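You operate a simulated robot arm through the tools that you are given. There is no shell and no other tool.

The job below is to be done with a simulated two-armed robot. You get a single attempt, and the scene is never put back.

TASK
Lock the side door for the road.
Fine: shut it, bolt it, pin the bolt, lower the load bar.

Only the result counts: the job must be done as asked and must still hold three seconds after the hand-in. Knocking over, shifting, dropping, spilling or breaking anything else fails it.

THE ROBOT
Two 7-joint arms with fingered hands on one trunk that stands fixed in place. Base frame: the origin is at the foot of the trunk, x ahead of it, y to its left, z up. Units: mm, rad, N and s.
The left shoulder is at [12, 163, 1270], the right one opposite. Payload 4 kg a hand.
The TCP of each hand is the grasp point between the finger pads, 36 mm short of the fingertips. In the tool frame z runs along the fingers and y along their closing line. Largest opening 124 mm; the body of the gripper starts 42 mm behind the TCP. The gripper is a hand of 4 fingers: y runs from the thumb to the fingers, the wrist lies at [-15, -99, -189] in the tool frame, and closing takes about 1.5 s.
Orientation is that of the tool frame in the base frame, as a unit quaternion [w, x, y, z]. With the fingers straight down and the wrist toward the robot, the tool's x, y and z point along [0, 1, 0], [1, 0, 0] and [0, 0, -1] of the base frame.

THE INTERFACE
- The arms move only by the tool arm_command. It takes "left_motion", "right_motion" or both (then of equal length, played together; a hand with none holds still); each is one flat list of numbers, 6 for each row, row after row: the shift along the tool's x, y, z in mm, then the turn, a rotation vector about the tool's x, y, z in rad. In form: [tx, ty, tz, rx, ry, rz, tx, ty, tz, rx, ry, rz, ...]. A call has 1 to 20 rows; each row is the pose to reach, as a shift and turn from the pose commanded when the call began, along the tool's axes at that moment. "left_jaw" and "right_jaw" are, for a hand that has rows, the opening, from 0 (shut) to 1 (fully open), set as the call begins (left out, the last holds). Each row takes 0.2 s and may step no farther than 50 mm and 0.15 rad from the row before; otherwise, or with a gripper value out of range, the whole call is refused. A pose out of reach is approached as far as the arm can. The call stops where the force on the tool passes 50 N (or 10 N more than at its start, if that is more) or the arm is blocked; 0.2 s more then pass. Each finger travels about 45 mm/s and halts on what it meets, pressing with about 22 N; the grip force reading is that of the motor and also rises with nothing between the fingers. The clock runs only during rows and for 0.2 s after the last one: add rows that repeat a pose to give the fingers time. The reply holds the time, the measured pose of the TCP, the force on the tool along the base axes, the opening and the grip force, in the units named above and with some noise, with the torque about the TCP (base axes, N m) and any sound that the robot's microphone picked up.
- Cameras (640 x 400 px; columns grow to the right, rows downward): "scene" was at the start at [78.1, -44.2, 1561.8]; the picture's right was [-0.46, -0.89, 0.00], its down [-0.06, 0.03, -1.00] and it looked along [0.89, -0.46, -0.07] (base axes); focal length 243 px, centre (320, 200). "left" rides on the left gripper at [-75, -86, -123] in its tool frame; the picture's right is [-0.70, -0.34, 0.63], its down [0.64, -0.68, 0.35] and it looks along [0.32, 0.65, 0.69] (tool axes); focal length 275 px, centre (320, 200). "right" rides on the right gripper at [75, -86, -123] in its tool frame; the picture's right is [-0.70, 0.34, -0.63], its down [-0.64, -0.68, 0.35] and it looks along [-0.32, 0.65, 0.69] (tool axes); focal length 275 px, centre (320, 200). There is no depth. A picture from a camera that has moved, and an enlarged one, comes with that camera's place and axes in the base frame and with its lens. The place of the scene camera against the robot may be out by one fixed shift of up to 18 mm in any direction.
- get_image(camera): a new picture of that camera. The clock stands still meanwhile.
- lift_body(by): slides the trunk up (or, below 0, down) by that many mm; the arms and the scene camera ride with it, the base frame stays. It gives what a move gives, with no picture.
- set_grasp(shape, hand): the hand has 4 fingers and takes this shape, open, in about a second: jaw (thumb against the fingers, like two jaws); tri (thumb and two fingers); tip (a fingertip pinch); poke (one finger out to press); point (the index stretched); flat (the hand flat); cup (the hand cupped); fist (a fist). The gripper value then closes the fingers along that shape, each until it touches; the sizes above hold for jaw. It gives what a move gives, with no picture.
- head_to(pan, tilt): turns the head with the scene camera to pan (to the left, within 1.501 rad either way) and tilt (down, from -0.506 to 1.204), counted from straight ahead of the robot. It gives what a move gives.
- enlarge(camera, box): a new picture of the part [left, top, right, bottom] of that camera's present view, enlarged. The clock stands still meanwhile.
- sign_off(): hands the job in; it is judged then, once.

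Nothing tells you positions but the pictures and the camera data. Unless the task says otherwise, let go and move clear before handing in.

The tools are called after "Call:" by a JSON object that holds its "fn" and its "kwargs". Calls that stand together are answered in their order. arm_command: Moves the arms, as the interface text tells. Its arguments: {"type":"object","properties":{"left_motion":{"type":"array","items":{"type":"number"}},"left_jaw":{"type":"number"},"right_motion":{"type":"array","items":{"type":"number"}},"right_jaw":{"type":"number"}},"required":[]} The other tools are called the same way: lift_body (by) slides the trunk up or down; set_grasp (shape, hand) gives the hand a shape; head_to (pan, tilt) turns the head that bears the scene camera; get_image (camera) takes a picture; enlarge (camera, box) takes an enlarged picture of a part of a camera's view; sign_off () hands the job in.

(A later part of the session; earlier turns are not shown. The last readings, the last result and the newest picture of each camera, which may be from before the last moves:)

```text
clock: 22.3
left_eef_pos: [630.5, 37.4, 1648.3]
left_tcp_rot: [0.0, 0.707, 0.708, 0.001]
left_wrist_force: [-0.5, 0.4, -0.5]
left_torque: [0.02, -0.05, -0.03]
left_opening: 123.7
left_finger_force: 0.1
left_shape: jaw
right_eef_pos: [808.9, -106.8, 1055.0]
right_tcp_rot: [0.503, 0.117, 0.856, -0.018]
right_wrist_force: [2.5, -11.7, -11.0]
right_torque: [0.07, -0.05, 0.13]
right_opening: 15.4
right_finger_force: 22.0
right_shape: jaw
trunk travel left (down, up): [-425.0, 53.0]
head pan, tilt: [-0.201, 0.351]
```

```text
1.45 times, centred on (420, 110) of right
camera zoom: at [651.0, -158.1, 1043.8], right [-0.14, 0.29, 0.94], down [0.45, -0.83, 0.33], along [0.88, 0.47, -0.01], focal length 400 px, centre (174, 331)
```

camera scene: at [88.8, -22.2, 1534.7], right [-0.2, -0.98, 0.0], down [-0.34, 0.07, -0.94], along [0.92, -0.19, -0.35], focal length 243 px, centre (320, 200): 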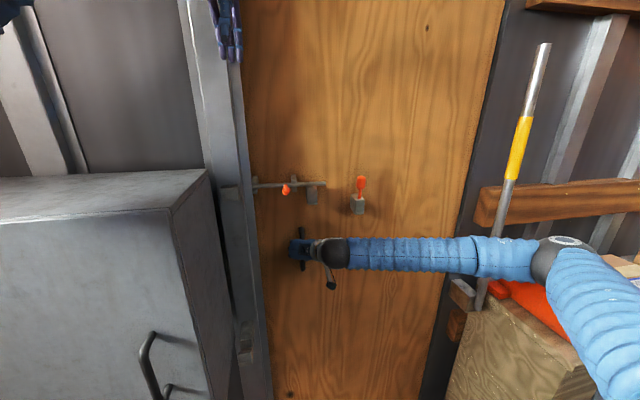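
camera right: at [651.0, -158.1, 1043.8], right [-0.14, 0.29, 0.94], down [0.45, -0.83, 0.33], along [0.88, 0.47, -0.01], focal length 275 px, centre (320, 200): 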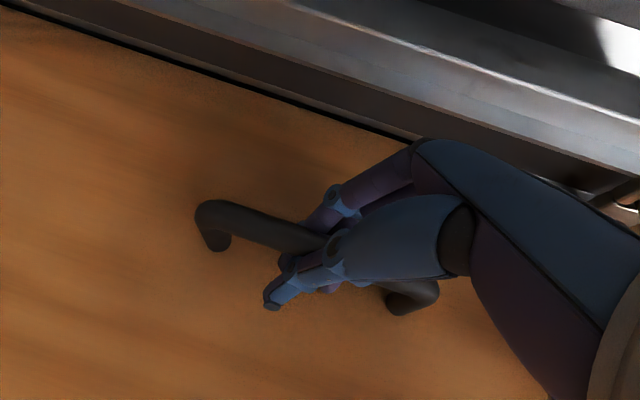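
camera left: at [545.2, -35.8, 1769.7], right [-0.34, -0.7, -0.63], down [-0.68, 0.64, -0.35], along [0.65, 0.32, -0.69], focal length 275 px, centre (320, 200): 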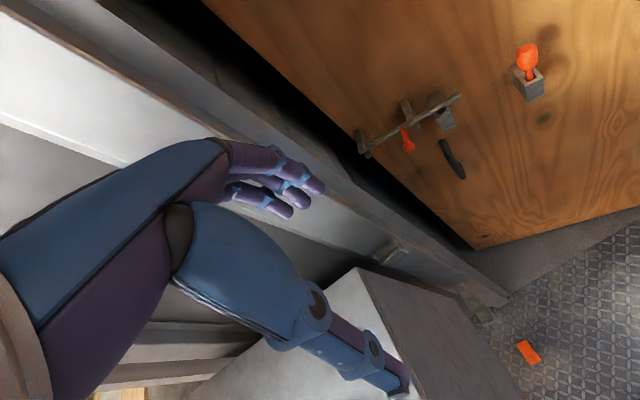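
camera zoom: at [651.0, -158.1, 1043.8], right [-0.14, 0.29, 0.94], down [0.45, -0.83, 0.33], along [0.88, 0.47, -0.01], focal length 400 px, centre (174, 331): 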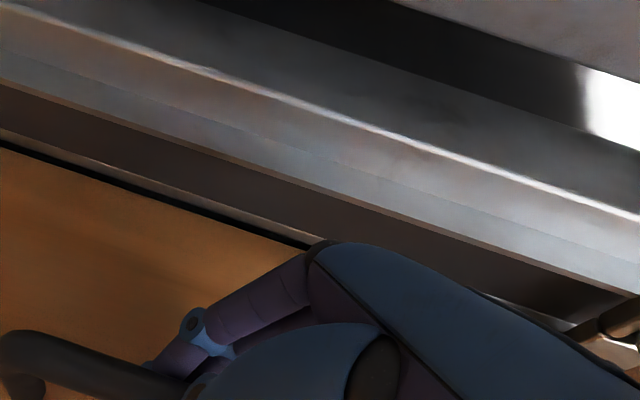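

Call:
{"fn": "arm_command", "kwargs": {"right_motion": [4.9, -2.7, -8.3, 0, 0, 0, 9.8, -5.4, -16.6, 0, 0, 0, 14.7, -8.1, -24.9, 0, 0, 0, 19.6, -10.8, -33.2, 0, 0, 0]}}

Call:
{"fn": "enlarge", "kwargs": {"camera": "scene", "box": [200, 150, 360, 270]}}

```text
clock: 23.3
left_eef_pos: [628.4, 37.4, 1649.3]
left_tcp_rot: [0.001, 0.707, 0.708, 0.001]
left_wrist_force: [0.7, -0.2, -0.9]
left_torque: [-0.01, -0.01, -0.03]
left_opening: 123.7
left_finger_force: 0.0
left_shape: jaw
right_eef_pos: [784.4, -118.0, 1067.4]
right_tcp_rot: [0.505, 0.115, 0.855, -0.017]
right_wrist_force: [-6.3, -2.4, -2.4]
right_torque: [0.04, -0.08, 0.05]
right_opening: 9.6
right_finger_force: 22.1
right_shape: jaw
right hand out of reach, approached as far as the arm can: row 1, 2, 3, 4
trunk travel left (down, up): [-425.0, 53.0]
head pan, tilt: [-0.201, 0.351]
```

```text
3.33 times, centred on (280, 210) of scene
camera zoom: at [86.5, -21.2, 1535.1], right [-0.2, -0.98, 0.0], down [-0.34, 0.07, -0.94], along [0.92, -0.19, -0.35], focal length 810 px, centre (453, 167)
```

zoom: 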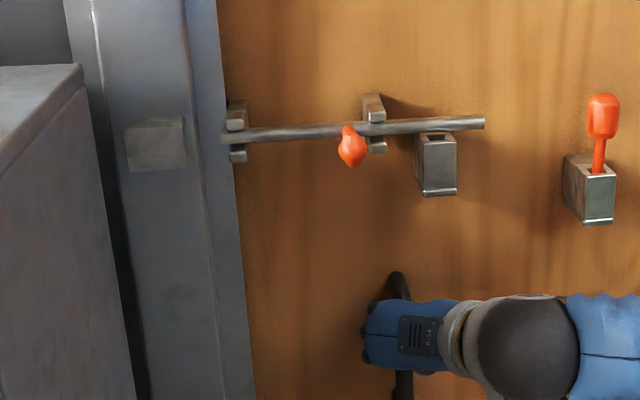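

Call:
{"fn": "get_image", "kwargs": {"camera": "right"}}

Call:
{"fn": "get_image", "kwargs": {"camera": "scene"}}

```text
taken
camera right: at [625.4, -169.4, 1054.4], right [-0.15, 0.29, 0.94], down [0.45, -0.83, 0.33], along [0.88, 0.47, -0.01], focal length 275 px, centre (320, 200)
```

right: 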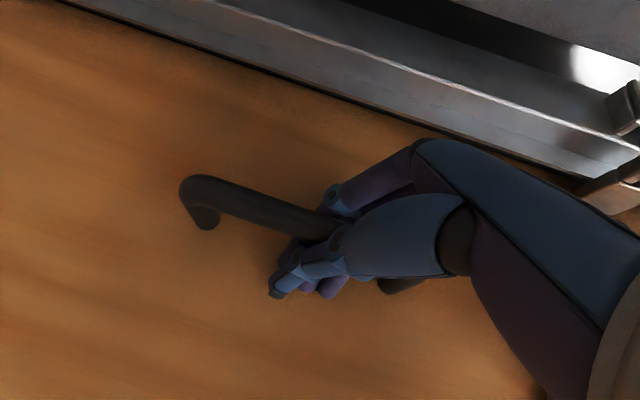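

```text
taken
camera scene: at [86.5, -21.2, 1535.1], right [-0.2, -0.98, 0.0], down [-0.34, 0.07, -0.94], along [0.92, -0.19, -0.35], focal length 243 px, centre (320, 200)
```

scene: 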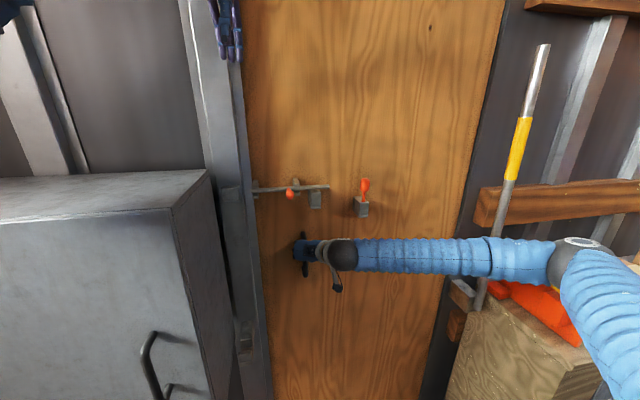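

The arm hit its reach limit at this wrist angle while the hand is still around the handle. I'll tip the fingers further down, where the wrist has more room, so the pull can continue.

Call:
{"fn": "arm_command", "kwargs": {"right_motion": [0, 0, 0, 0, 0.1, 0, 0, 0, 0, 0, 0.2, 0, 0, 0, 0, 0, 0.3, 0, 0, 0, 0, 0, 0.4, 0]}}

Call:
{"fn": "get_image", "kwargs": {"camera": "right"}}

Call:
{"fn": "get_image", "kwargs": {"camera": "scene"}}

```text
clock: 24.3
left_eef_pos: [629.0, 39.7, 1649.4]
left_tcp_rot: [0.001, 0.707, 0.707, 0.0]
left_wrist_force: [0.1, -1.0, -0.5]
left_torque: [-0.02, 0.0, 0.01]
left_opening: 123.5
left_finger_force: 0.1
left_shape: jaw
right_eef_pos: [785.8, -116.1, 1064.8]
right_tcp_rot: [0.327, 0.117, 0.938, 0.007]
right_wrist_force: [-6.2, -7.0, -3.9]
right_torque: [0.05, -0.39, 0.04]
right_opening: 9.9
right_finger_force: 22.3
right_shape: jaw
trunk travel left (down, up): [-425.0, 53.0]
head pan, tilt: [-0.201, 0.351]
```

```text
taken
camera right: at [634.9, -174.9, 1107.8], right [0.21, 0.21, 0.95], down [0.55, -0.83, 0.06], along [0.8, 0.52, -0.29], focal length 275 px, centre (320, 200)
```

right: 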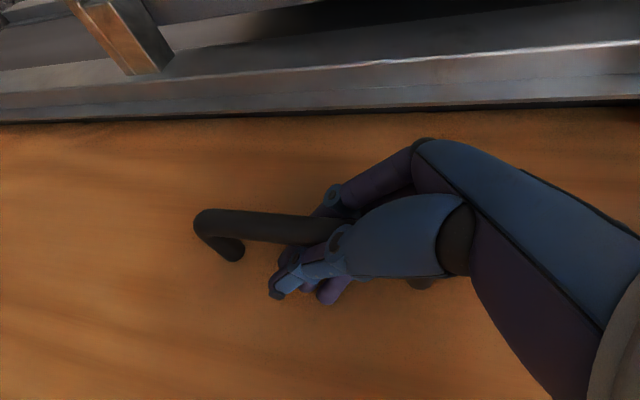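

```text
taken
camera scene: at [87.6, -19.7, 1534.9], right [-0.2, -0.98, 0.0], down [-0.34, 0.07, -0.94], along [0.92, -0.19, -0.35], focal length 243 px, centre (320, 200)
```

scene: 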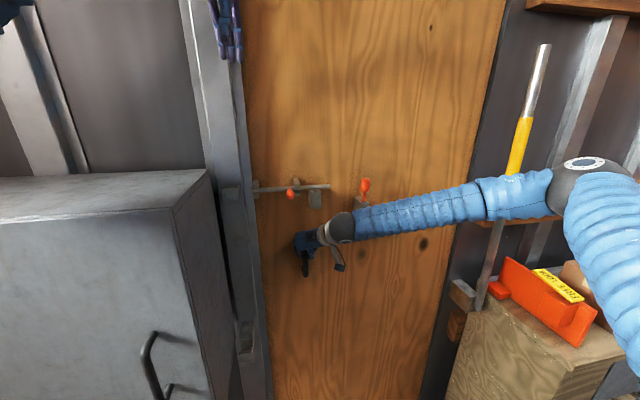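

That freed the wrist and the fingers still cage the handle. I'll keep pulling toward the robot.

Call:
{"fn": "arm_command", "kwargs": {"right_motion": [5.7, -1.6, -4.6, 0, 0, 0, 11.4, -3.2, -9.2, 0, 0, 0, 17.1, -4.8, -13.8, 0, 0, 0, 22.8, -6.5, -18.5, 0, 0, 0]}}

Call:
{"fn": "get_image", "kwargs": {"camera": "right"}}

Call:
{"fn": "enlarge", "kwargs": {"camera": "scene", "box": [200, 150, 360, 270]}}

```text
clock: 25.1
left_eef_pos: [633.2, 39.5, 1647.7]
left_tcp_rot: [0.0, 0.707, 0.707, 0.0]
left_wrist_force: [-0.9, -0.2, 0.7]
left_torque: [-0.03, -0.04, 0.0]
left_opening: 123.3
left_finger_force: 0.0
left_shape: jaw
right_eef_pos: [774.8, -119.5, 1065.3]
right_tcp_rot: [0.331, 0.121, 0.936, 0.005]
right_wrist_force: [43.6, 5.7, -9.5]
right_torque: [-0.01, -0.6, -0.66]
right_opening: 7.2
right_finger_force: 21.4
right_shape: jaw
trunk travel left (down, up): [-425.0, 53.0]
head pan, tilt: [-0.201, 0.351]
stopped in row 3 (right hand): the force on the tool passed its limit at 54 N (the readings are from after the stop); the commanded pose is now the measured one
```

```text
taken
camera right: at [622.9, -177.3, 1107.8], right [0.2, 0.21, 0.96], down [0.55, -0.83, 0.07], along [0.81, 0.51, -0.29], focal length 275 px, centre (320, 200)
```

right: 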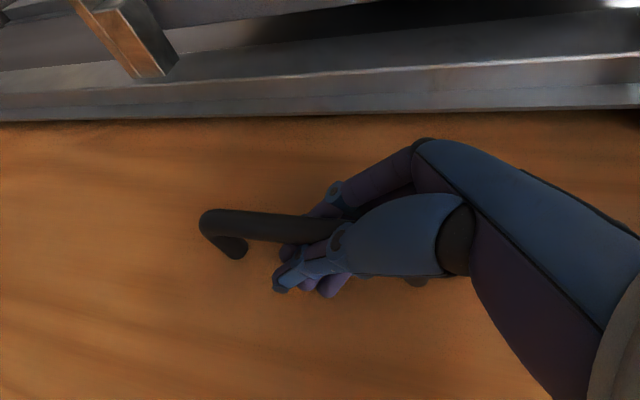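

```text
3.33 times, centred on (280, 210) of scene
camera zoom: at [91.9, -19.5, 1534.5], right [-0.2, -0.98, 0.0], down [-0.35, 0.07, -0.94], along [0.92, -0.19, -0.35], focal length 810 px, centre (453, 167)
```

zoom: 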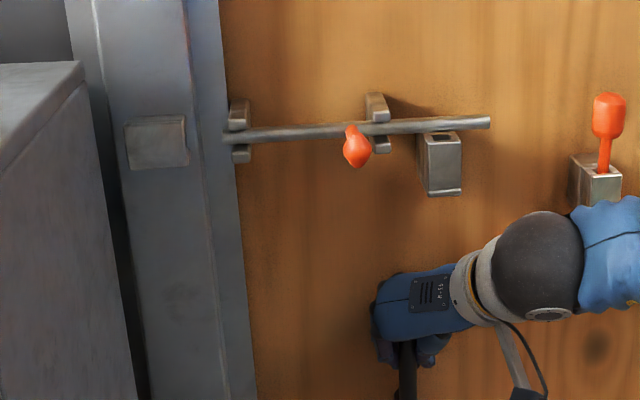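

The door has come up firmly against its stop at about 45 N, and the bolt now lines up with the keeper on the jamb. The right hand keeps holding the handle while I locate the bolt knob for the left hand.

Call:
{"fn": "get_image", "kwargs": {"camera": "left"}}

Call:
{"fn": "enlarge", "kwargs": {"camera": "left", "box": [340, 80, 580, 230]}}

Call:
{"fn": "enlarge", "kwargs": {"camera": "scene", "box": [220, 160, 340, 235]}}

```text
taken
camera left: at [546.9, -35.2, 1769.2], right [-0.34, -0.7, -0.63], down [-0.68, 0.64, -0.35], along [0.65, 0.31, -0.69], focal length 275 px, centre (320, 200)
```

left: 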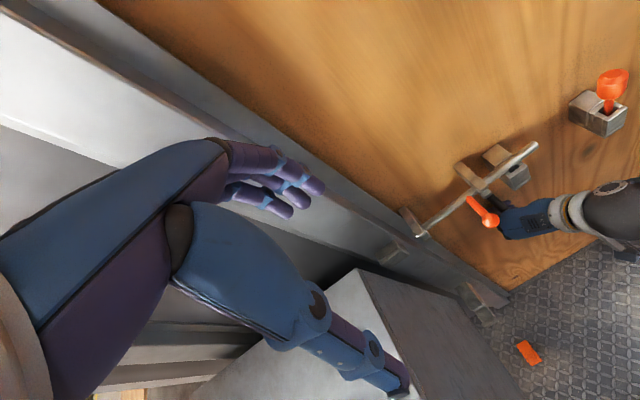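

```text
2.67 times, centred on (460, 155) of left
camera zoom: at [546.9, -35.2, 1769.2], right [-0.34, -0.7, -0.63], down [-0.68, 0.64, -0.35], along [0.65, 0.31, -0.69], focal length 734 px, centre (-53, 320)
```

zoom: 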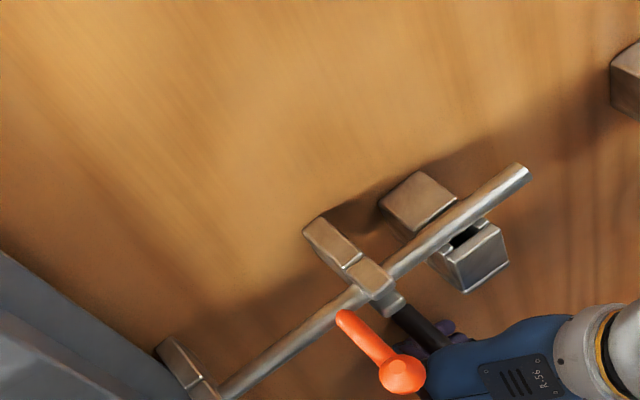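

```text
5.33 times, centred on (280, 198) of scene
camera zoom: at [91.9, -19.5, 1534.5], right [-0.2, -0.98, 0.0], down [-0.35, 0.07, -0.94], along [0.92, -0.19, -0.35], focal length 1296 px, centre (533, 213)
```

zoom: 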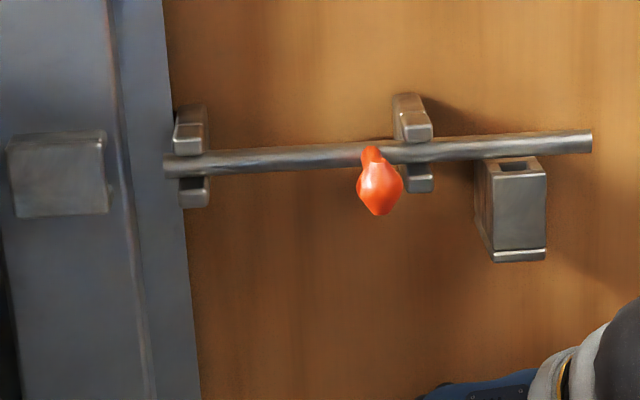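

The bolt knob is near [710, -68, 1308] and should slide about 75 mm left. I'll bring the closed left hand, fingers down, to a spot above and to the right of the knob and check its position from there.

Call:
{"fn": "arm_command", "kwargs": {"left_motion": [-23.6, 9.5, 28.5, 0, 0, 0, -47.3, 19, 57, 0, 0, 0, -70.9, 28.5, 85.5, 0, 0, 0, -94.5, 38, 114, 0, 0, 0, -118.1, 47.5, 142.5, 0, 0, 0, -141.8, 57, 171, 0, 0, 0, -165.4, 66.5, 199.5, 0, 0, 0, -189, 76, 228, 0, 0, 0], "left_jaw": 0}}

Call:
{"fn": "get_image", "kwargs": {"camera": "left"}}

Call:
{"fn": "get_image", "kwargs": {"camera": "scene"}}

Call:
{"fn": "get_image", "kwargs": {"camera": "right"}}

```text
clock: 26.3
left_eef_pos: [649.0, -67.9, 1566.5]
left_tcp_rot: [0.038, 0.704, 0.708, 0.028]
left_wrist_force: [0.7, -2.2, -0.2]
left_torque: [0.1, 0.03, 0.04]
left_opening: 16.3
left_finger_force: 0.0
left_shape: jaw
right_eef_pos: [761.1, -131.5, 1070.8]
right_tcp_rot: [0.336, 0.125, 0.934, -0.001]
right_wrist_force: [82.7, 60.3, 0.4]
right_torque: [-0.34, -0.76, -1.54]
right_opening: 3.4
right_finger_force: 22.1
right_shape: jaw
trunk travel left (down, up): [-425.0, 53.0]
head pan, tilt: [-0.201, 0.351]
stopped in row 6 (right hand): the force on the tool passed its limit at 62 N (the readings are from after the stop); the commanded pose is now the measured one
```

```text
taken
camera left: at [551.7, -140.7, 1680.8], right [-0.27, -0.71, -0.65], down [-0.65, 0.63, -0.42], along [0.71, 0.31, -0.63], focal length 275 px, centre (320, 200)
```

left: 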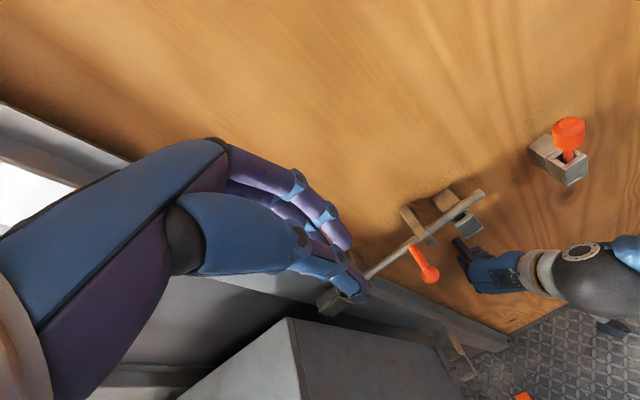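

```text
taken
camera scene: at [103.7, -2.6, 1534.4], right [-0.16, -0.99, 0.01], down [-0.35, 0.05, -0.94], along [0.92, -0.15, -0.35], focal length 243 px, centre (320, 200)
```

scene: 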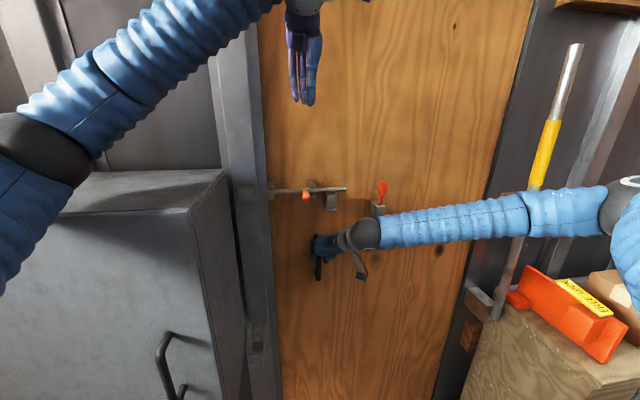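

```text
taken
camera right: at [609.5, -186.1, 1111.8], right [0.2, 0.22, 0.96], down [0.54, -0.84, 0.08], along [0.82, 0.5, -0.29], focal length 275 px, centre (320, 200)
```

right: 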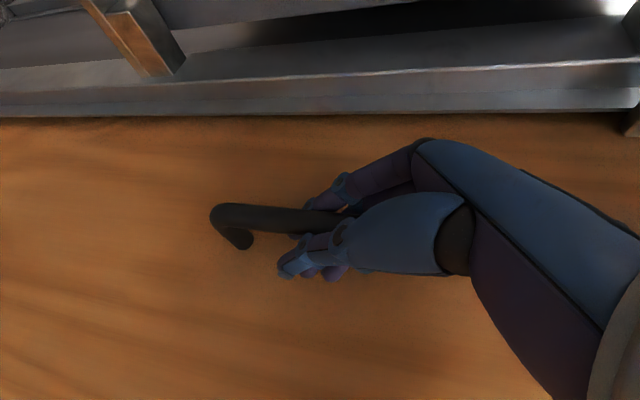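

The left-arm motion loaded the right hand on the handle to over 80 N as the trunk flexed, so the call stopped. I'll ease the right hand forward and left to relieve that load first.

Call:
{"fn": "arm_command", "kwargs": {"right_motion": [-2.2, 4.2, 2.2, 0, 0, 0, -4.4, 8.3, 4.5, 0, 0, 0, -6.6, 12.5, 6.7, 0, 0, 0, -6.6, 12.5, 6.7, 0, 0, 0]}}

Call:
{"fn": "get_image", "kwargs": {"camera": "scene"}}

```text
clock: 27.3
left_eef_pos: [645.8, -70.6, 1570.5]
left_tcp_rot: [0.038, 0.707, 0.705, 0.029]
left_wrist_force: [0.6, 0.7, -0.3]
left_torque: [0.01, 0.01, -0.01]
left_opening: 0.0
left_finger_force: 21.8
left_shape: jaw
right_eef_pos: [769.7, -123.4, 1065.1]
right_tcp_rot: [0.328, 0.129, 0.936, -0.003]
right_wrist_force: [10.8, 20.3, 19.2]
right_torque: [0.77, -0.34, -0.1]
right_opening: 5.5
right_finger_force: 22.4
right_shape: jaw
trunk travel left (down, up): [-425.0, 53.0]
head pan, tilt: [-0.201, 0.351]
```

```text
taken
camera scene: at [87.5, -10.3, 1536.4], right [-0.2, -0.98, 0.01], down [-0.34, 0.06, -0.94], along [0.92, -0.19, -0.35], focal length 243 px, centre (320, 200)
```

scene: 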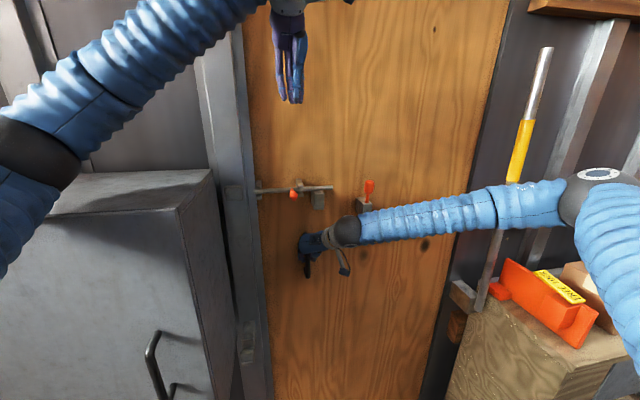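

The right-hand load is back down, and two left-camera views put the knob ball at about [712, -68, 1302] with the rod at x≈762. I'll bring the left hand slowly to a point above and to the right of the knob while relieving the right hand a little more.

Call:
{"fn": "arm_command", "kwargs": {"left_motion": [-4.9, 3.6, 14.6, 0, 0, 0, -9.8, 7.3, 29.3, 0, 0, 0, -14.6, 10.9, 43.9, 0, 0, 0, -19.5, 14.5, 58.5, 0, 0, 0, -24.4, 18.2, 73.1, 0, 0, 0, -29.3, 21.8, 87.8, 0, 0, 0, -34.1, 25.4, 102.4, 0, 0, 0, -39, 29.1, 117, 0, 0, 0, -43.9, 32.7, 131.6, 0, 0, 0, -48.8, 36.3, 146.3, 0, 0, 0, -53.6, 40, 160.9, 0, 0, 0, -58.5, 43.6, 175.5, 0, 0, 0], "right_motion": [-1, 1.6, -0.8, 0, 0, 0, -2, 3.1, -1.5, 0, 0, 0, -3.1, 4.7, -2.3, 0, 0, 0, -3.1, 4.7, -2.3, 0, 0, 0, -3.1, 4.7, -2.3, 0, 0, 0, -3.1, 4.7, -2.3, 0, 0, 0, -3.1, 4.7, -2.3, 0, 0, 0, -3.1, 4.7, -2.3, 0, 0, 0, -3.1, 4.7, -2.3, 0, 0, 0, -3.1, 4.7, -2.3, 0, 0, 0, -3.1, 4.7, -2.3, 0, 0, 0, -3.1, 4.7, -2.3, 0, 0, 0]}}

Call:
{"fn": "get_image", "kwargs": {"camera": "left"}}

Call:
{"fn": "get_image", "kwargs": {"camera": "scene"}}

```text
clock: 28.6
left_eef_pos: [632.0, -121.2, 1571.8]
left_tcp_rot: [0.082, 0.708, 0.698, 0.072]
left_wrist_force: [0.5, 4.7, 2.0]
left_torque: [-0.22, -0.04, -0.05]
left_opening: 0.1
left_finger_force: 22.3
left_shape: jaw
right_eef_pos: [757.0, -148.8, 1079.0]
right_tcp_rot: [0.338, 0.136, 0.931, -0.001]
right_wrist_force: [37.4, 104.3, 43.6]
right_torque: [0.79, -0.98, -0.35]
right_opening: 42.2
right_finger_force: 22.5
right_shape: jaw
trunk travel left (down, up): [-425.0, 53.0]
head pan, tilt: [-0.201, 0.351]
stopped in row 6 (left hand): the arm was blocked; the commanded pose is now the measured one
```

```text
taken
camera left: at [519.5, -193.2, 1672.2], right [-0.2, -0.7, -0.68], down [-0.58, 0.65, -0.49], along [0.79, 0.3, -0.54], focal length 275 px, centre (320, 200)
```

left: 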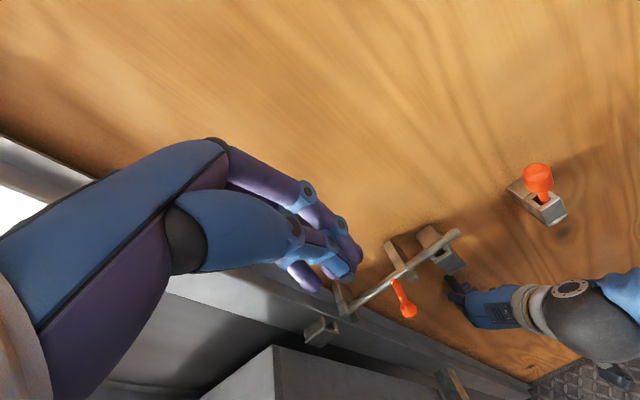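

```text
taken
camera scene: at [120.7, 7.5, 1532.5], right [-0.11, -0.99, 0.01], down [-0.35, 0.03, -0.94], along [0.93, -0.11, -0.35], focal length 243 px, centre (320, 200)
```

scene: 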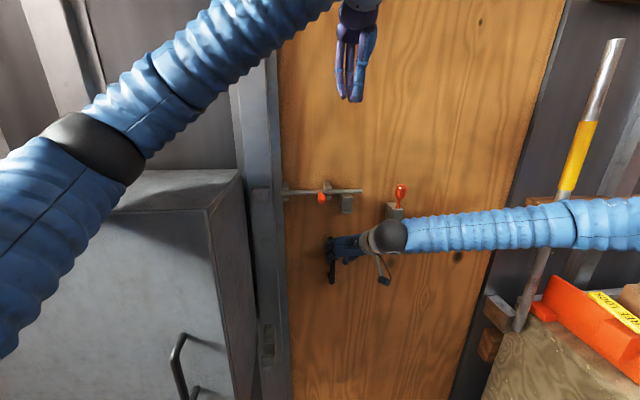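

The left arm is blocked. Its elbow is over the tall grey cabinet on the left (top at about z 1380), and pressing there strained the right hand. I'll lift the left hand away and open the right hand to release the strain.

Call:
{"fn": "arm_command", "kwargs": {"left_motion": [0, 2.9, -13, 0, 0, 0, 0, 5.8, -26, 0, 0, 0, 0, 8.7, -39, 0, 0, 0, 0, 11.6, -52, 0, 0, 0, 0, 14.5, -65, 0, 0, 0, 0, 17.4, -78, 0, 0, 0, 0, 17.4, -78, 0, 0, 0, 0, 17.4, -78, 0, 0, 0], "right_motion": [0, 0, 0, 0, 0, 0, 0, 0, 0, 0, 0, 0, 0, 0, 0, 0, 0, 0, 0, 0, 0, 0, 0, 0, 0, 0, 0, 0, 0, 0, 0, 0, 0, 0, 0, 0, 0, 0, 0, 0, 0, 0, 0, 0, 0, 0, 0, 0], "right_jaw": 1}}

Call:
{"fn": "get_image", "kwargs": {"camera": "scene"}}

Call:
{"fn": "get_image", "kwargs": {"camera": "right"}}

Call:
{"fn": "get_image", "kwargs": {"camera": "left"}}

```text
clock: 28.9
left_eef_pos: [590.6, -197.1, 1566.1]
left_tcp_rot: [0.08, 0.742, 0.662, 0.065]
left_wrist_force: [-0.1, 0.6, 1.2]
left_torque: [-0.14, 0.04, -0.05]
left_opening: 0.2
left_finger_force: 21.9
left_shape: jaw
right_eef_pos: [707.5, -225.0, 1070.4]
right_tcp_rot: [0.333, 0.175, 0.927, -0.016]
right_wrist_force: [-2.5, 2.2, -0.6]
right_torque: [-0.27, -0.21, -0.35]
right_opening: 80.4
right_finger_force: 0.0
right_shape: jaw
trunk travel left (down, up): [-425.0, 53.0]
head pan, tilt: [-0.201, 0.351]
stopped in row 1 (right hand): the force on the tool passed its limit at 154 N (the readings are from after the stop); the commanded pose is now the measured one
```

```text
taken
camera scene: at [145.6, -4.0, 1531.0], right [-0.11, -0.99, 0.01], down [-0.35, 0.03, -0.93], along [0.93, -0.1, -0.36], focal length 243 px, centre (320, 200)
```

scene: 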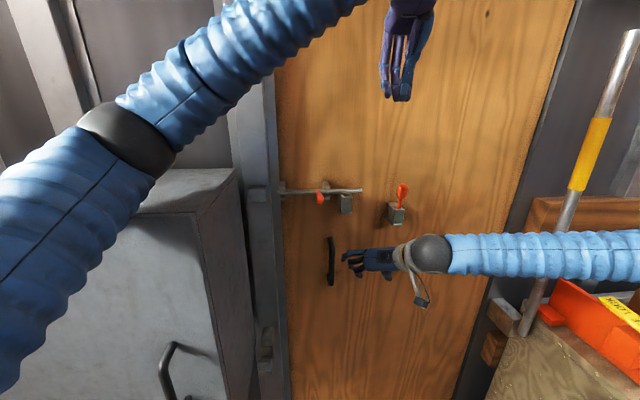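

```text
taken
camera right: at [550.6, -264.6, 1112.3], right [0.23, 0.19, 0.96], down [0.45, -0.89, 0.07], along [0.87, 0.41, -0.29], focal length 275 px, centre (320, 200)
```

right: 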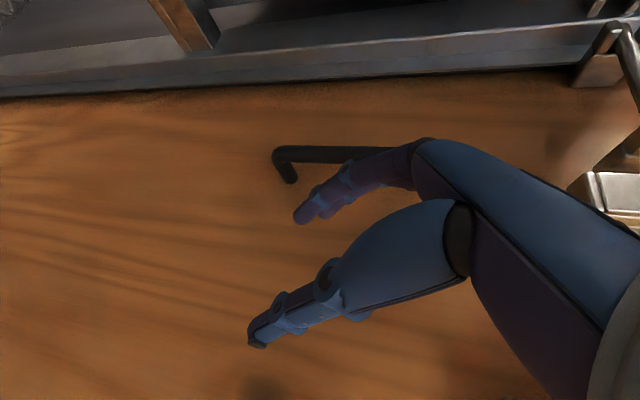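

```text
taken
camera left: at [473.5, -257.0, 1667.4], right [-0.28, -0.68, -0.68], down [-0.52, 0.7, -0.48], along [0.81, 0.22, -0.55], focal length 275 px, centre (320, 200)
```

left: 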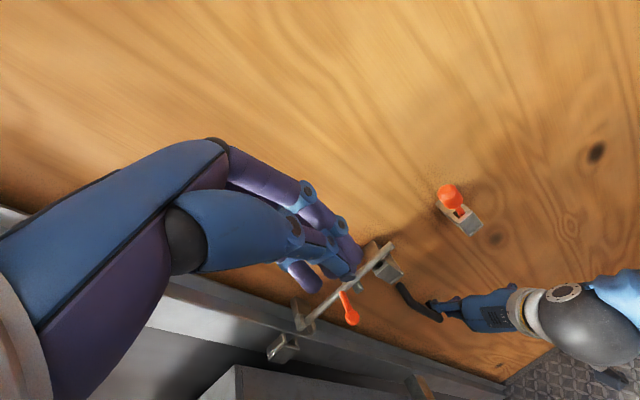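

The right hand came off the handle and the door still looks closed, but the trunk is visibly displaced. I'll take a couple of gentle steps to lift the left hand and see how the body settles.

Call:
{"fn": "arm_command", "kwargs": {"left_motion": [0, 2, -10, 0, 0, 0, 0, 4, -20, 0, 0, 0, 0, 6, -30, 0, 0, 0, 0, 6, -30, 0, 0, 0]}}

Call:
{"fn": "get_image", "kwargs": {"camera": "scene"}}

```text
clock: 29.2
left_eef_pos: [450.2, -268.5, 1582.3]
left_tcp_rot: [0.087, 0.779, 0.615, 0.081]
left_wrist_force: [-3.7, -0.8, 2.9]
left_torque: [0.06, -0.31, 0.06]
left_opening: 0.0
left_finger_force: 22.0
left_shape: jaw
right_eef_pos: [587.9, -309.4, 1089.1]
right_tcp_rot: [0.343, 0.237, 0.908, -0.023]
right_wrist_force: [-1.9, 2.1, 1.7]
right_torque: [-0.16, -0.03, -0.07]
right_opening: 124.1
right_finger_force: 0.1
right_shape: jaw
trunk travel left (down, up): [-425.0, 53.0]
head pan, tilt: [-0.201, 0.351]
stopped in row 1 (right hand): the arm was blocked; the commanded pose is now the measured one
```

```text
taken
camera scene: at [45.1, -40.6, 1536.4], right [-0.21, -0.98, -0.01], down [-0.32, 0.08, -0.94], along [0.92, -0.19, -0.33], focal length 243 px, centre (320, 200)
```

scene: 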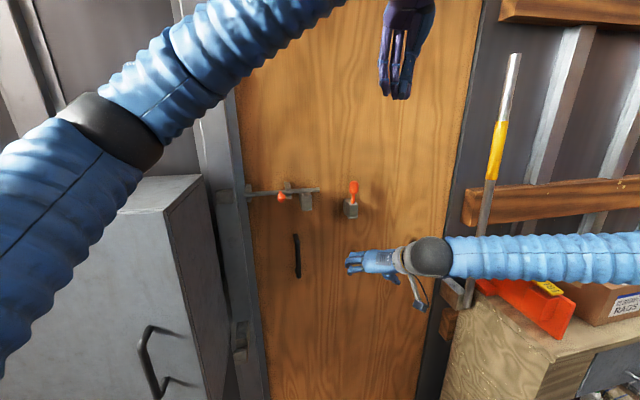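

The trunk is springing back and swaying after the release. I'll let it settle using a head movement only.

Call:
{"fn": "head_to", "kwargs": {"pan": -0.3, "tilt": 0.45}}

Call:
{"fn": "get_image", "kwargs": {"camera": "scene"}}

```text
clock: 29.9
left_eef_pos: [503.4, -243.9, 1575.4]
left_tcp_rot: [0.082, 0.769, 0.63, 0.07]
left_wrist_force: [-0.8, -1.2, -0.2]
left_torque: [0.02, -0.07, 0.0]
left_opening: 0.0
left_finger_force: 21.9
left_shape: jaw
right_eef_pos: [629.4, -286.7, 1080.2]
right_tcp_rot: [0.336, 0.223, 0.915, -0.025]
right_wrist_force: [-1.2, 0.8, 0.4]
right_torque: [0.06, -0.05, 0.0]
right_opening: 124.0
right_finger_force: 0.1
right_shape: jaw
trunk travel left (down, up): [-425.0, 53.0]
head pan, tilt: [-0.3, 0.45]
```

```text
taken
camera scene: at [72.6, -27.1, 1526.6], right [-0.29, -0.96, 0.0], down [-0.42, 0.13, -0.9], along [0.86, -0.26, -0.43], focal length 243 px, centre (320, 200)
```

scene: 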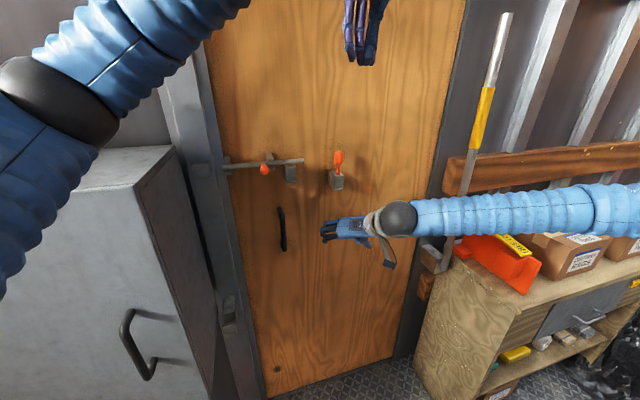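

The body has settled, the right hand is free, and the door appears shut. I'll send the left hand slowly back to its starting place, since the cabinet cramps that arm, and check the door.

Call:
{"fn": "arm_command", "kwargs": {"left_motion": [18.9, 5.3, -3.4, 0.0135, 0.001, -0.0123, 37.9, 10.6, -6.9, 0.027, 0.002, -0.0246, 56.8, 15.9, -10.3, 0.0405, 0.003, -0.0369, 75.7, 21.2, -13.7, 0.054, 0.004, -0.0493, 94.7, 26.4, -17.2, 0.0675, 0.005, -0.0616, 113.6, 31.7, -20.6, 0.081, 0.006, -0.0739, 132.5, 37, -24, 0.0945, 0.007, -0.0862, 151.5, 42.3, -27.5, 0.108, 0.0085, -0.0985, 170.4, 47.6, -30.9, 0.1215, 0.0095, -0.1108, 189.3, 52.9, -34.3, 0.135, 0.0105, -0.1231, 208.2, 58.2, -37.7, 0.1485, 0.0115, -0.1354, 227.2, 63.5, -41.2, 0.162, 0.0125, -0.1478, 246.1, 68.7, -44.6, 0.1755, 0.014, -0.16, 265, 74, -48, 0.189, 0.015, -0.1724, 284, 79.3, -51.5, 0.2025, 0.016, -0.1847, 302.9, 84.6, -54.9, 0.216, 0.017, -0.197]}}

Call:
{"fn": "get_image", "kwargs": {"camera": "scene"}}

Call:
{"fn": "enlarge", "kwargs": {"camera": "scene", "box": [190, 120, 350, 220]}}

```text
clock: 33.3
left_eef_pos: [648.0, 44.7, 1642.1]
left_tcp_rot: [-0.002, 0.706, 0.708, -0.002]
left_wrist_force: [0.4, 0.2, -0.6]
left_torque: [-0.02, 0.01, 0.02]
left_opening: 0.0
left_finger_force: 22.0
left_shape: jaw
right_eef_pos: [640.4, -283.5, 1075.3]
right_tcp_rot: [0.332, 0.22, 0.917, -0.026]
right_wrist_force: [0.0, -0.4, 0.5]
right_torque: [-0.02, -0.02, 0.02]
right_opening: 124.3
right_finger_force: 0.0
right_shape: jaw
trunk travel left (down, up): [-425.0, 53.0]
head pan, tilt: [-0.3, 0.45]
```

```text
taken
camera scene: at [84.5, -28.3, 1525.7], right [-0.3, -0.96, 0.0], down [-0.42, 0.13, -0.9], along [0.86, -0.27, -0.44], focal length 243 px, centre (320, 200)
```

scene: 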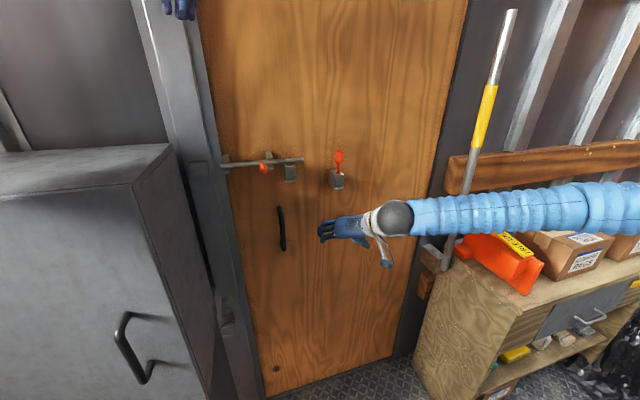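

```text
4.00 times, centred on (270, 170) of scene
camera zoom: at [84.5, -28.3, 1525.7], right [-0.3, -0.96, 0.0], down [-0.42, 0.13, -0.9], along [0.86, -0.27, -0.44], focal length 972 px, centre (520, 320)
```

zoom: 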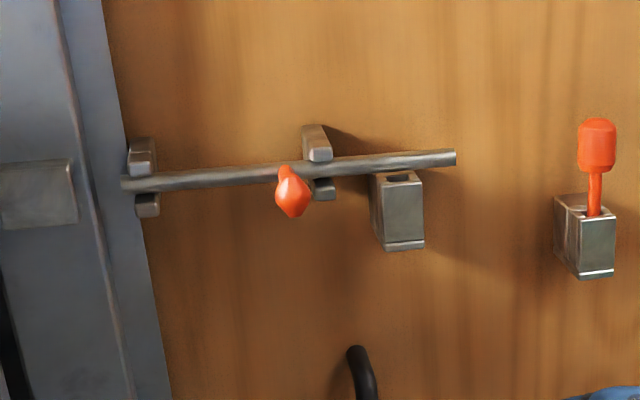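

The trunk is back to normal, the door is still shut, and the rod is in line with the keeper. I'll use the right arm alone for the bolt: close the hand, turn the fingers down, and raise it in front of the door.

Call:
{"fn": "arm_command", "kwargs": {"right_motion": [-10.2, 6.4, -17.2, 0.0289, 0.0339, 0.0659, -20.3, 12.9, -34.4, 0.0579, 0.0678, 0.1319, -30.5, 19.3, -51.6, 0.0868, 0.1016, 0.1978, -40.6, 25.8, -68.9, 0.1158, 0.1355, 0.2638, -50.8, 32.2, -86.1, 0.1447, 0.1694, 0.3297, -60.9, 38.6, -103.3, 0.1736, 0.2033, 0.3956, -71.1, 45.1, -120.5, 0.2026, 0.2371, 0.4616, -81.3, 51.5, -137.7, 0.2315, 0.271, 0.5275, -91.4, 57.9, -154.9, 0.2604, 0.3049, 0.5934, -101.6, 64.4, -172.1, 0.2894, 0.3388, 0.6594, -111.7, 70.8, -189.3, 0.3183, 0.3726, 0.7253, -121.9, 77.3, -206.6, 0.3473, 0.4065, 0.7913, -132, 83.7, -223.8, 0.3762, 0.4404, 0.8572, -142.2, 90.1, -241, 0.4051, 0.4743, 0.9231, -152.3, 96.6, -258.2, 0.4341, 0.5081, 0.9891, -162.5, 103, -275.4, 0.463, 0.542, 1.055], "right_jaw": 0}}

Call:
{"fn": "get_image", "kwargs": {"camera": "right"}}

Call:
{"fn": "get_image", "kwargs": {"camera": "scene"}}

```text
clock: 36.7
left_eef_pos: [648.4, 43.7, 1641.6]
left_tcp_rot: [-0.002, 0.706, 0.708, -0.004]
left_wrist_force: [-0.5, -0.4, 1.0]
left_torque: [0.0, -0.04, -0.04]
left_opening: 0.0
left_finger_force: 22.5
left_shape: jaw
right_eef_pos: [629.0, -199.3, 1400.9]
right_tcp_rot: [0.001, 0.709, 0.706, 0.0]
right_wrist_force: [0.2, 0.3, -0.2]
right_torque: [-0.01, 0.02, 0.0]
right_opening: 0.2
right_finger_force: 21.3
right_shape: jaw
trunk travel left (down, up): [-425.0, 53.0]
head pan, tilt: [-0.3, 0.45]
```

```text
taken
camera right: at [544.7, -124.5, 1523.5], right [0.33, -0.7, 0.63], down [-0.68, -0.64, -0.35], along [0.65, -0.32, -0.69], focal length 275 px, centre (320, 200)
```

right: 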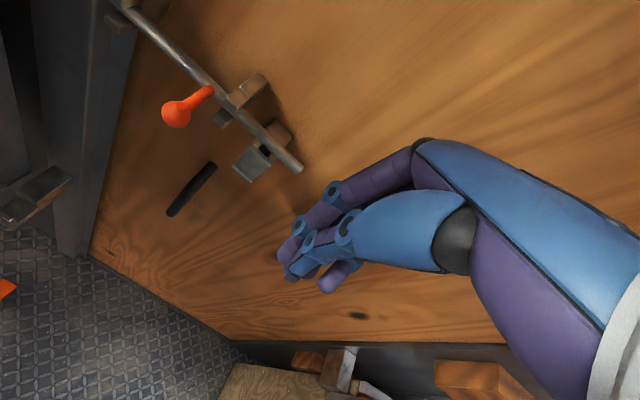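

```text
taken
camera scene: at [84.6, -28.6, 1525.7], right [-0.3, -0.96, 0.0], down [-0.42, 0.13, -0.9], along [0.86, -0.27, -0.44], focal length 243 px, centre (320, 200)
```

scene: 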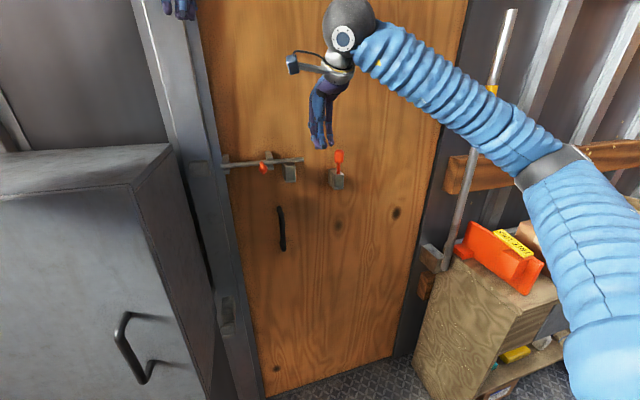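

Call:
{"fn": "enlarge", "kwargs": {"camera": "right", "box": [100, 0, 340, 150]}}

Call:
{"fn": "enlarge", "kwargs": {"camera": "right", "box": [190, 60, 350, 200]}}

```text
2.67 times, centred on (220, 75) of right
camera zoom: at [544.7, -124.5, 1523.5], right [0.33, -0.7, 0.63], down [-0.68, -0.64, -0.35], along [0.65, -0.32, -0.69], focal length 734 px, centre (587, 533)
```

zoom: 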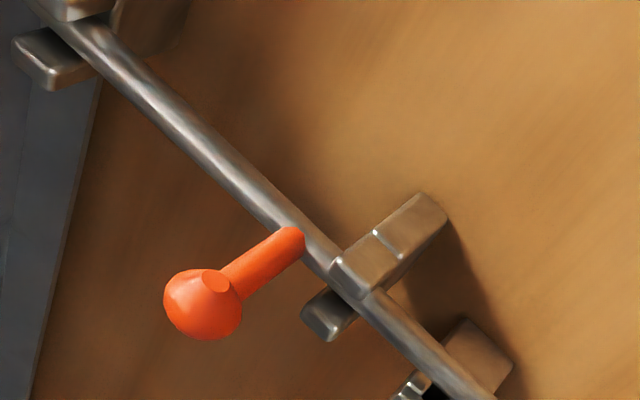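

```text
2.86 times, centred on (270, 130) of right
camera zoom: at [544.7, -124.5, 1523.5], right [0.33, -0.7, 0.63], down [-0.68, -0.64, -0.35], along [0.65, -0.32, -0.69], focal length 786 px, centre (463, 400)
```

zoom: 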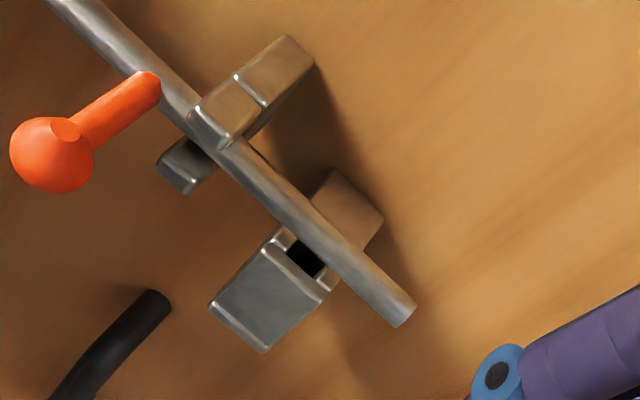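

The knob, rod and pin socket are clear in this view: rod at x≈762, z≈1305, and pin socket near [762, -145, 1290]. I'll bring the closed fingers down just to the right of the knob.

Call:
{"fn": "arm_command", "kwargs": {"right_motion": [15.4, 15.4, 0, 0, 0, 0, 30.8, 30.8, 0, 0, 0, 0, 46.2, 46.2, 0, 0, 0, 0, 61.6, 61.6, 10, 0, 0, 0, 77, 77, 25, 0, 0, 0, 77, 77, 42, 0, 0, 0, 77, 77, 60, 0, 0, 0]}}

Call:
{"fn": "get_image", "kwargs": {"camera": "right"}}

Call:
{"fn": "enlarge", "kwargs": {"camera": "scene", "box": [200, 90, 380, 220]}}

Call:
{"fn": "get_image", "kwargs": {"camera": "left"}}

```text
clock: 38.3
left_eef_pos: [648.9, 42.1, 1642.4]
left_tcp_rot: [-0.004, 0.706, 0.708, -0.003]
left_wrist_force: [0.2, -0.1, 0.8]
left_torque: [-0.02, 0.0, 0.02]
left_opening: 0.0
left_finger_force: 21.5
left_shape: jaw
right_eef_pos: [709.1, -124.7, 1338.2]
right_tcp_rot: [0.001, 0.708, 0.706, -0.001]
right_wrist_force: [0.2, -0.1, 0.4]
right_torque: [0.03, 0.0, 0.0]
right_opening: 0.1
right_finger_force: 22.5
right_shape: jaw
trunk travel left (down, up): [-425.0, 53.0]
head pan, tilt: [-0.3, 0.45]
```

```text
taken
camera right: at [623.2, -48.0, 1461.2], right [0.34, -0.7, 0.63], down [-0.68, -0.64, -0.35], along [0.65, -0.32, -0.69], focal length 275 px, centre (320, 200)
```

right: 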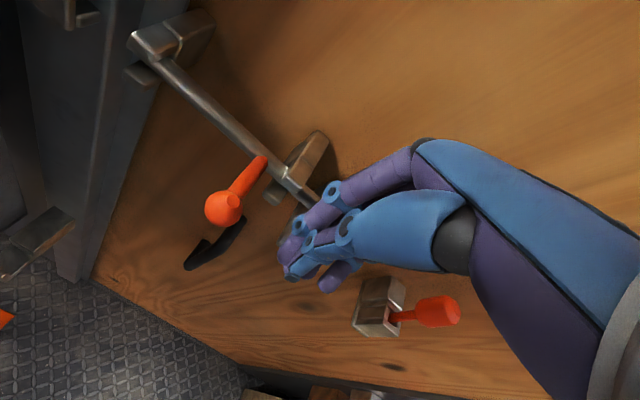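

```text
3.08 times, centred on (290, 155) of scene
camera zoom: at [85.1, -29.0, 1525.6], right [-0.3, -0.96, 0.0], down [-0.42, 0.13, -0.9], along [0.86, -0.27, -0.44], focal length 748 px, centre (412, 338)
```

zoom: 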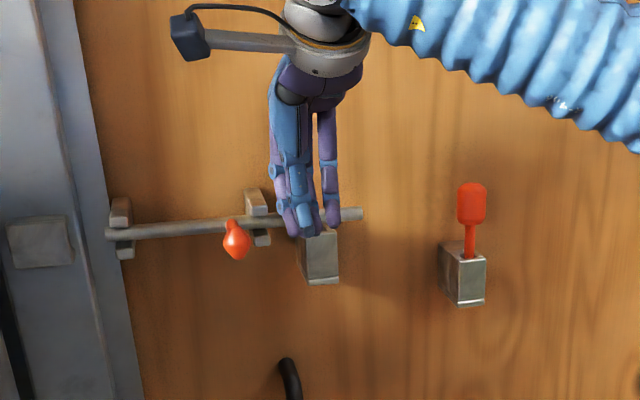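

```text
taken
camera left: at [563.9, -31.9, 1764.5], right [-0.34, -0.7, -0.63], down [-0.69, 0.64, -0.34], along [0.64, 0.32, -0.7], focal length 275 px, centre (320, 200)
```

left: 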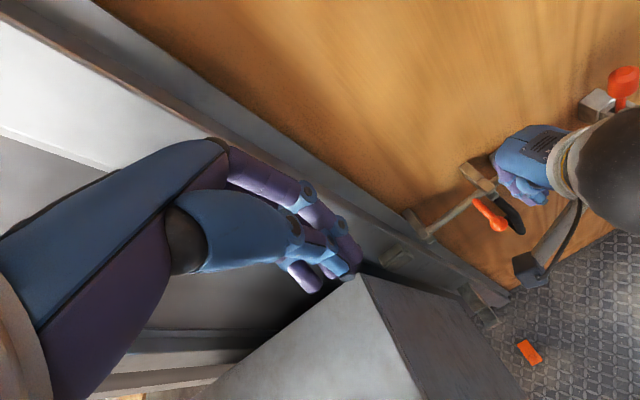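

Call:
{"fn": "arm_command", "kwargs": {"right_motion": [0, 0, 11, 0, 0, 0, 0, 0, 22, 0, 0, 0, 6, 0, 22, 0, 0, 0, 12, 0, 22, 0, 0, 0, 18, 0, 22, 0, 0, 0, 24, 0, 22, 0, 0, 0, 30, 0, 22, 0, 0, 0]}}

Call:
{"fn": "get_image", "kwargs": {"camera": "right"}}

Call:
{"fn": "enlarge", "kwargs": {"camera": "scene", "box": [200, 90, 380, 220]}}

```text
clock: 39.9
left_eef_pos: [647.1, 42.5, 1642.0]
left_tcp_rot: [-0.004, 0.707, 0.708, -0.003]
left_wrist_force: [0.2, -0.8, 1.0]
left_torque: [0.03, 0.01, -0.03]
left_opening: 0.0
left_finger_force: 22.1
left_shape: jaw
right_eef_pos: [707.1, -94.6, 1318.2]
right_tcp_rot: [0.001, 0.708, 0.706, 0.0]
right_wrist_force: [-1.3, -4.1, 1.5]
right_torque: [-0.02, -0.06, -0.21]
right_opening: 0.0
right_finger_force: 22.1
right_shape: jaw
trunk travel left (down, up): [-425.0, 53.0]
head pan, tilt: [-0.3, 0.45]
```

```text
taken
camera right: at [622.4, -19.0, 1440.8], right [0.33, -0.7, 0.63], down [-0.68, -0.64, -0.35], along [0.65, -0.32, -0.69], focal length 275 px, centre (320, 200)
```

right: 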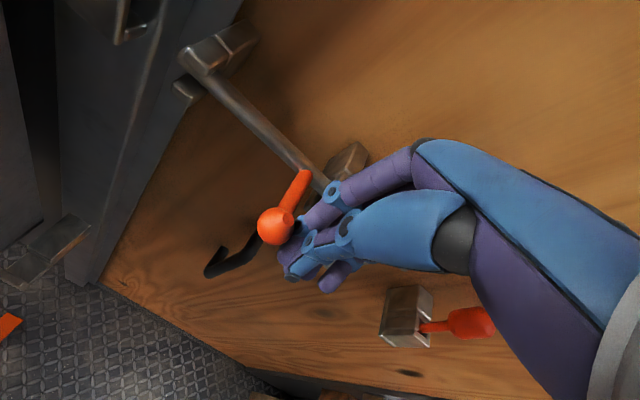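

```text
3.08 times, centred on (290, 155) of scene
camera zoom: at [84.2, -30.1, 1525.7], right [-0.3, -0.96, 0.0], down [-0.42, 0.13, -0.9], along [0.86, -0.27, -0.44], focal length 748 px, centre (412, 338)
```

zoom: 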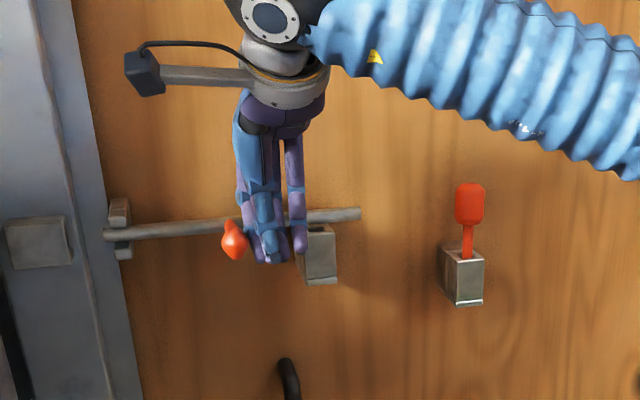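

The fingers are touching the knob at about 4 N. I'll push it left in small steps.

Call:
{"fn": "arm_command", "kwargs": {"right_motion": [6, 0, 0, 0, 0, 0, 12, 0, 0, 0, 0, 0, 18, 0, 0, 0, 0, 0, 24, 0, 0, 0, 0, 0, 30, 0, 0, 0, 0, 0]}}

Call:
{"fn": "enlarge", "kwargs": {"camera": "scene", "box": [180, 90, 360, 220]}}

```text
clock: 41.1
left_eef_pos: [648.4, 42.9, 1641.9]
left_tcp_rot: [-0.003, 0.707, 0.707, -0.003]
left_wrist_force: [0.1, -0.1, 0.9]
left_torque: [0.0, 0.02, 0.01]
left_opening: 0.1
left_finger_force: 22.1
left_shape: jaw
right_eef_pos: [708.0, -62.1, 1317.0]
right_tcp_rot: [0.001, 0.707, 0.707, 0.0]
right_wrist_force: [0.3, -2.7, 0.6]
right_torque: [-0.04, 0.0, 0.02]
right_opening: 0.0
right_finger_force: 22.3
right_shape: jaw
trunk travel left (down, up): [-425.0, 53.0]
head pan, tilt: [-0.3, 0.45]
```

```text
3.08 times, centred on (270, 155) of scene
camera zoom: at [84.5, -28.9, 1525.6], right [-0.3, -0.96, 0.0], down [-0.42, 0.13, -0.9], along [0.86, -0.27, -0.44], focal length 748 px, centre (474, 338)
```

zoom: 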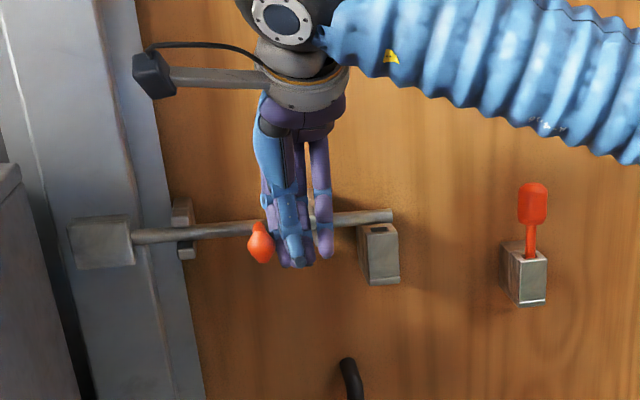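

The rod has reached the keeper and is lined up with it. I'll keep pushing it in.

Call:
{"fn": "arm_command", "kwargs": {"right_motion": [6, 0, 0, 0, 0, 0, 12, 0, 0, 0, 0, 0, 18, 0, 0, 0, 0, 0, 24, 0, 0, 0, 0, 0, 30, 0, 0, 0, 0, 0]}}

Call:
{"fn": "enlarge", "kwargs": {"camera": "scene", "box": [180, 90, 360, 220]}}

```text
clock: 42.3
left_eef_pos: [647.9, 43.1, 1642.5]
left_tcp_rot: [-0.004, 0.707, 0.707, -0.004]
left_wrist_force: [0.1, -0.1, 0.9]
left_torque: [-0.01, -0.01, 0.0]
left_opening: 0.0
left_finger_force: 22.1
left_shape: jaw
right_eef_pos: [707.5, -33.5, 1317.6]
right_tcp_rot: [0.001, 0.708, 0.706, 0.0]
right_wrist_force: [0.6, -0.9, 1.1]
right_torque: [-0.01, 0.03, -0.04]
right_opening: 0.0
right_finger_force: 21.7
right_shape: jaw
trunk travel left (down, up): [-425.0, 53.0]
head pan, tilt: [-0.3, 0.45]
```

```text
3.08 times, centred on (270, 155) of scene
camera zoom: at [84.7, -29.1, 1525.7], right [-0.3, -0.96, 0.0], down [-0.42, 0.13, -0.9], along [0.86, -0.27, -0.44], focal length 748 px, centre (474, 338)
```

zoom: 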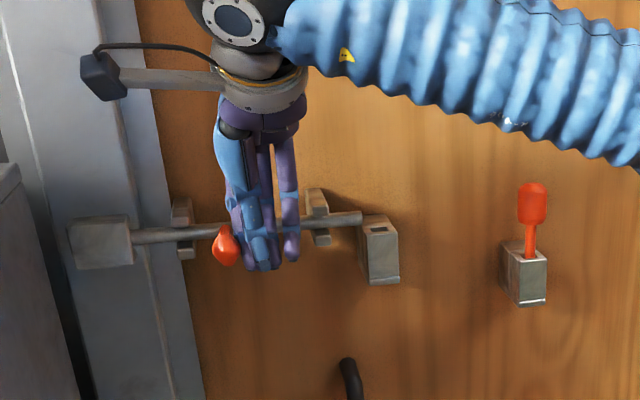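

Call:
{"fn": "arm_command", "kwargs": {"right_motion": [5, 0, 0, 0, 0, 0, 10, 0, 0, 0, 0, 0, 15, 0, 0, 0, 0, 0]}}

Call:
{"fn": "enlarge", "kwargs": {"camera": "scene", "box": [180, 90, 360, 220]}}

```text
clock: 43.1
left_eef_pos: [649.8, 36.7, 1641.1]
left_tcp_rot: [-0.005, 0.707, 0.707, -0.002]
left_wrist_force: [0.0, -0.3, -0.7]
left_torque: [0.01, 0.0, -0.01]
left_opening: 0.0
left_finger_force: 21.7
left_shape: jaw
right_eef_pos: [710.5, -25.2, 1316.6]
right_tcp_rot: [0.0, 0.71, 0.704, 0.0]
right_wrist_force: [5.8, -42.3, -1.5]
right_torque: [-0.8, -0.07, -0.39]
right_opening: 0.0
right_finger_force: 21.8
right_shape: jaw
trunk travel left (down, up): [-425.0, 53.0]
head pan, tilt: [-0.3, 0.45]
```

```text
3.08 times, centred on (270, 155) of scene
camera zoom: at [85.4, -34.9, 1525.5], right [-0.3, -0.95, 0.0], down [-0.42, 0.13, -0.9], along [0.86, -0.27, -0.44], focal length 748 px, centre (474, 338)
```

zoom: 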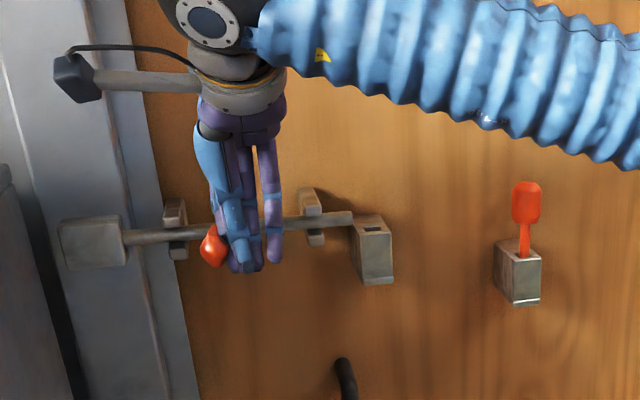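

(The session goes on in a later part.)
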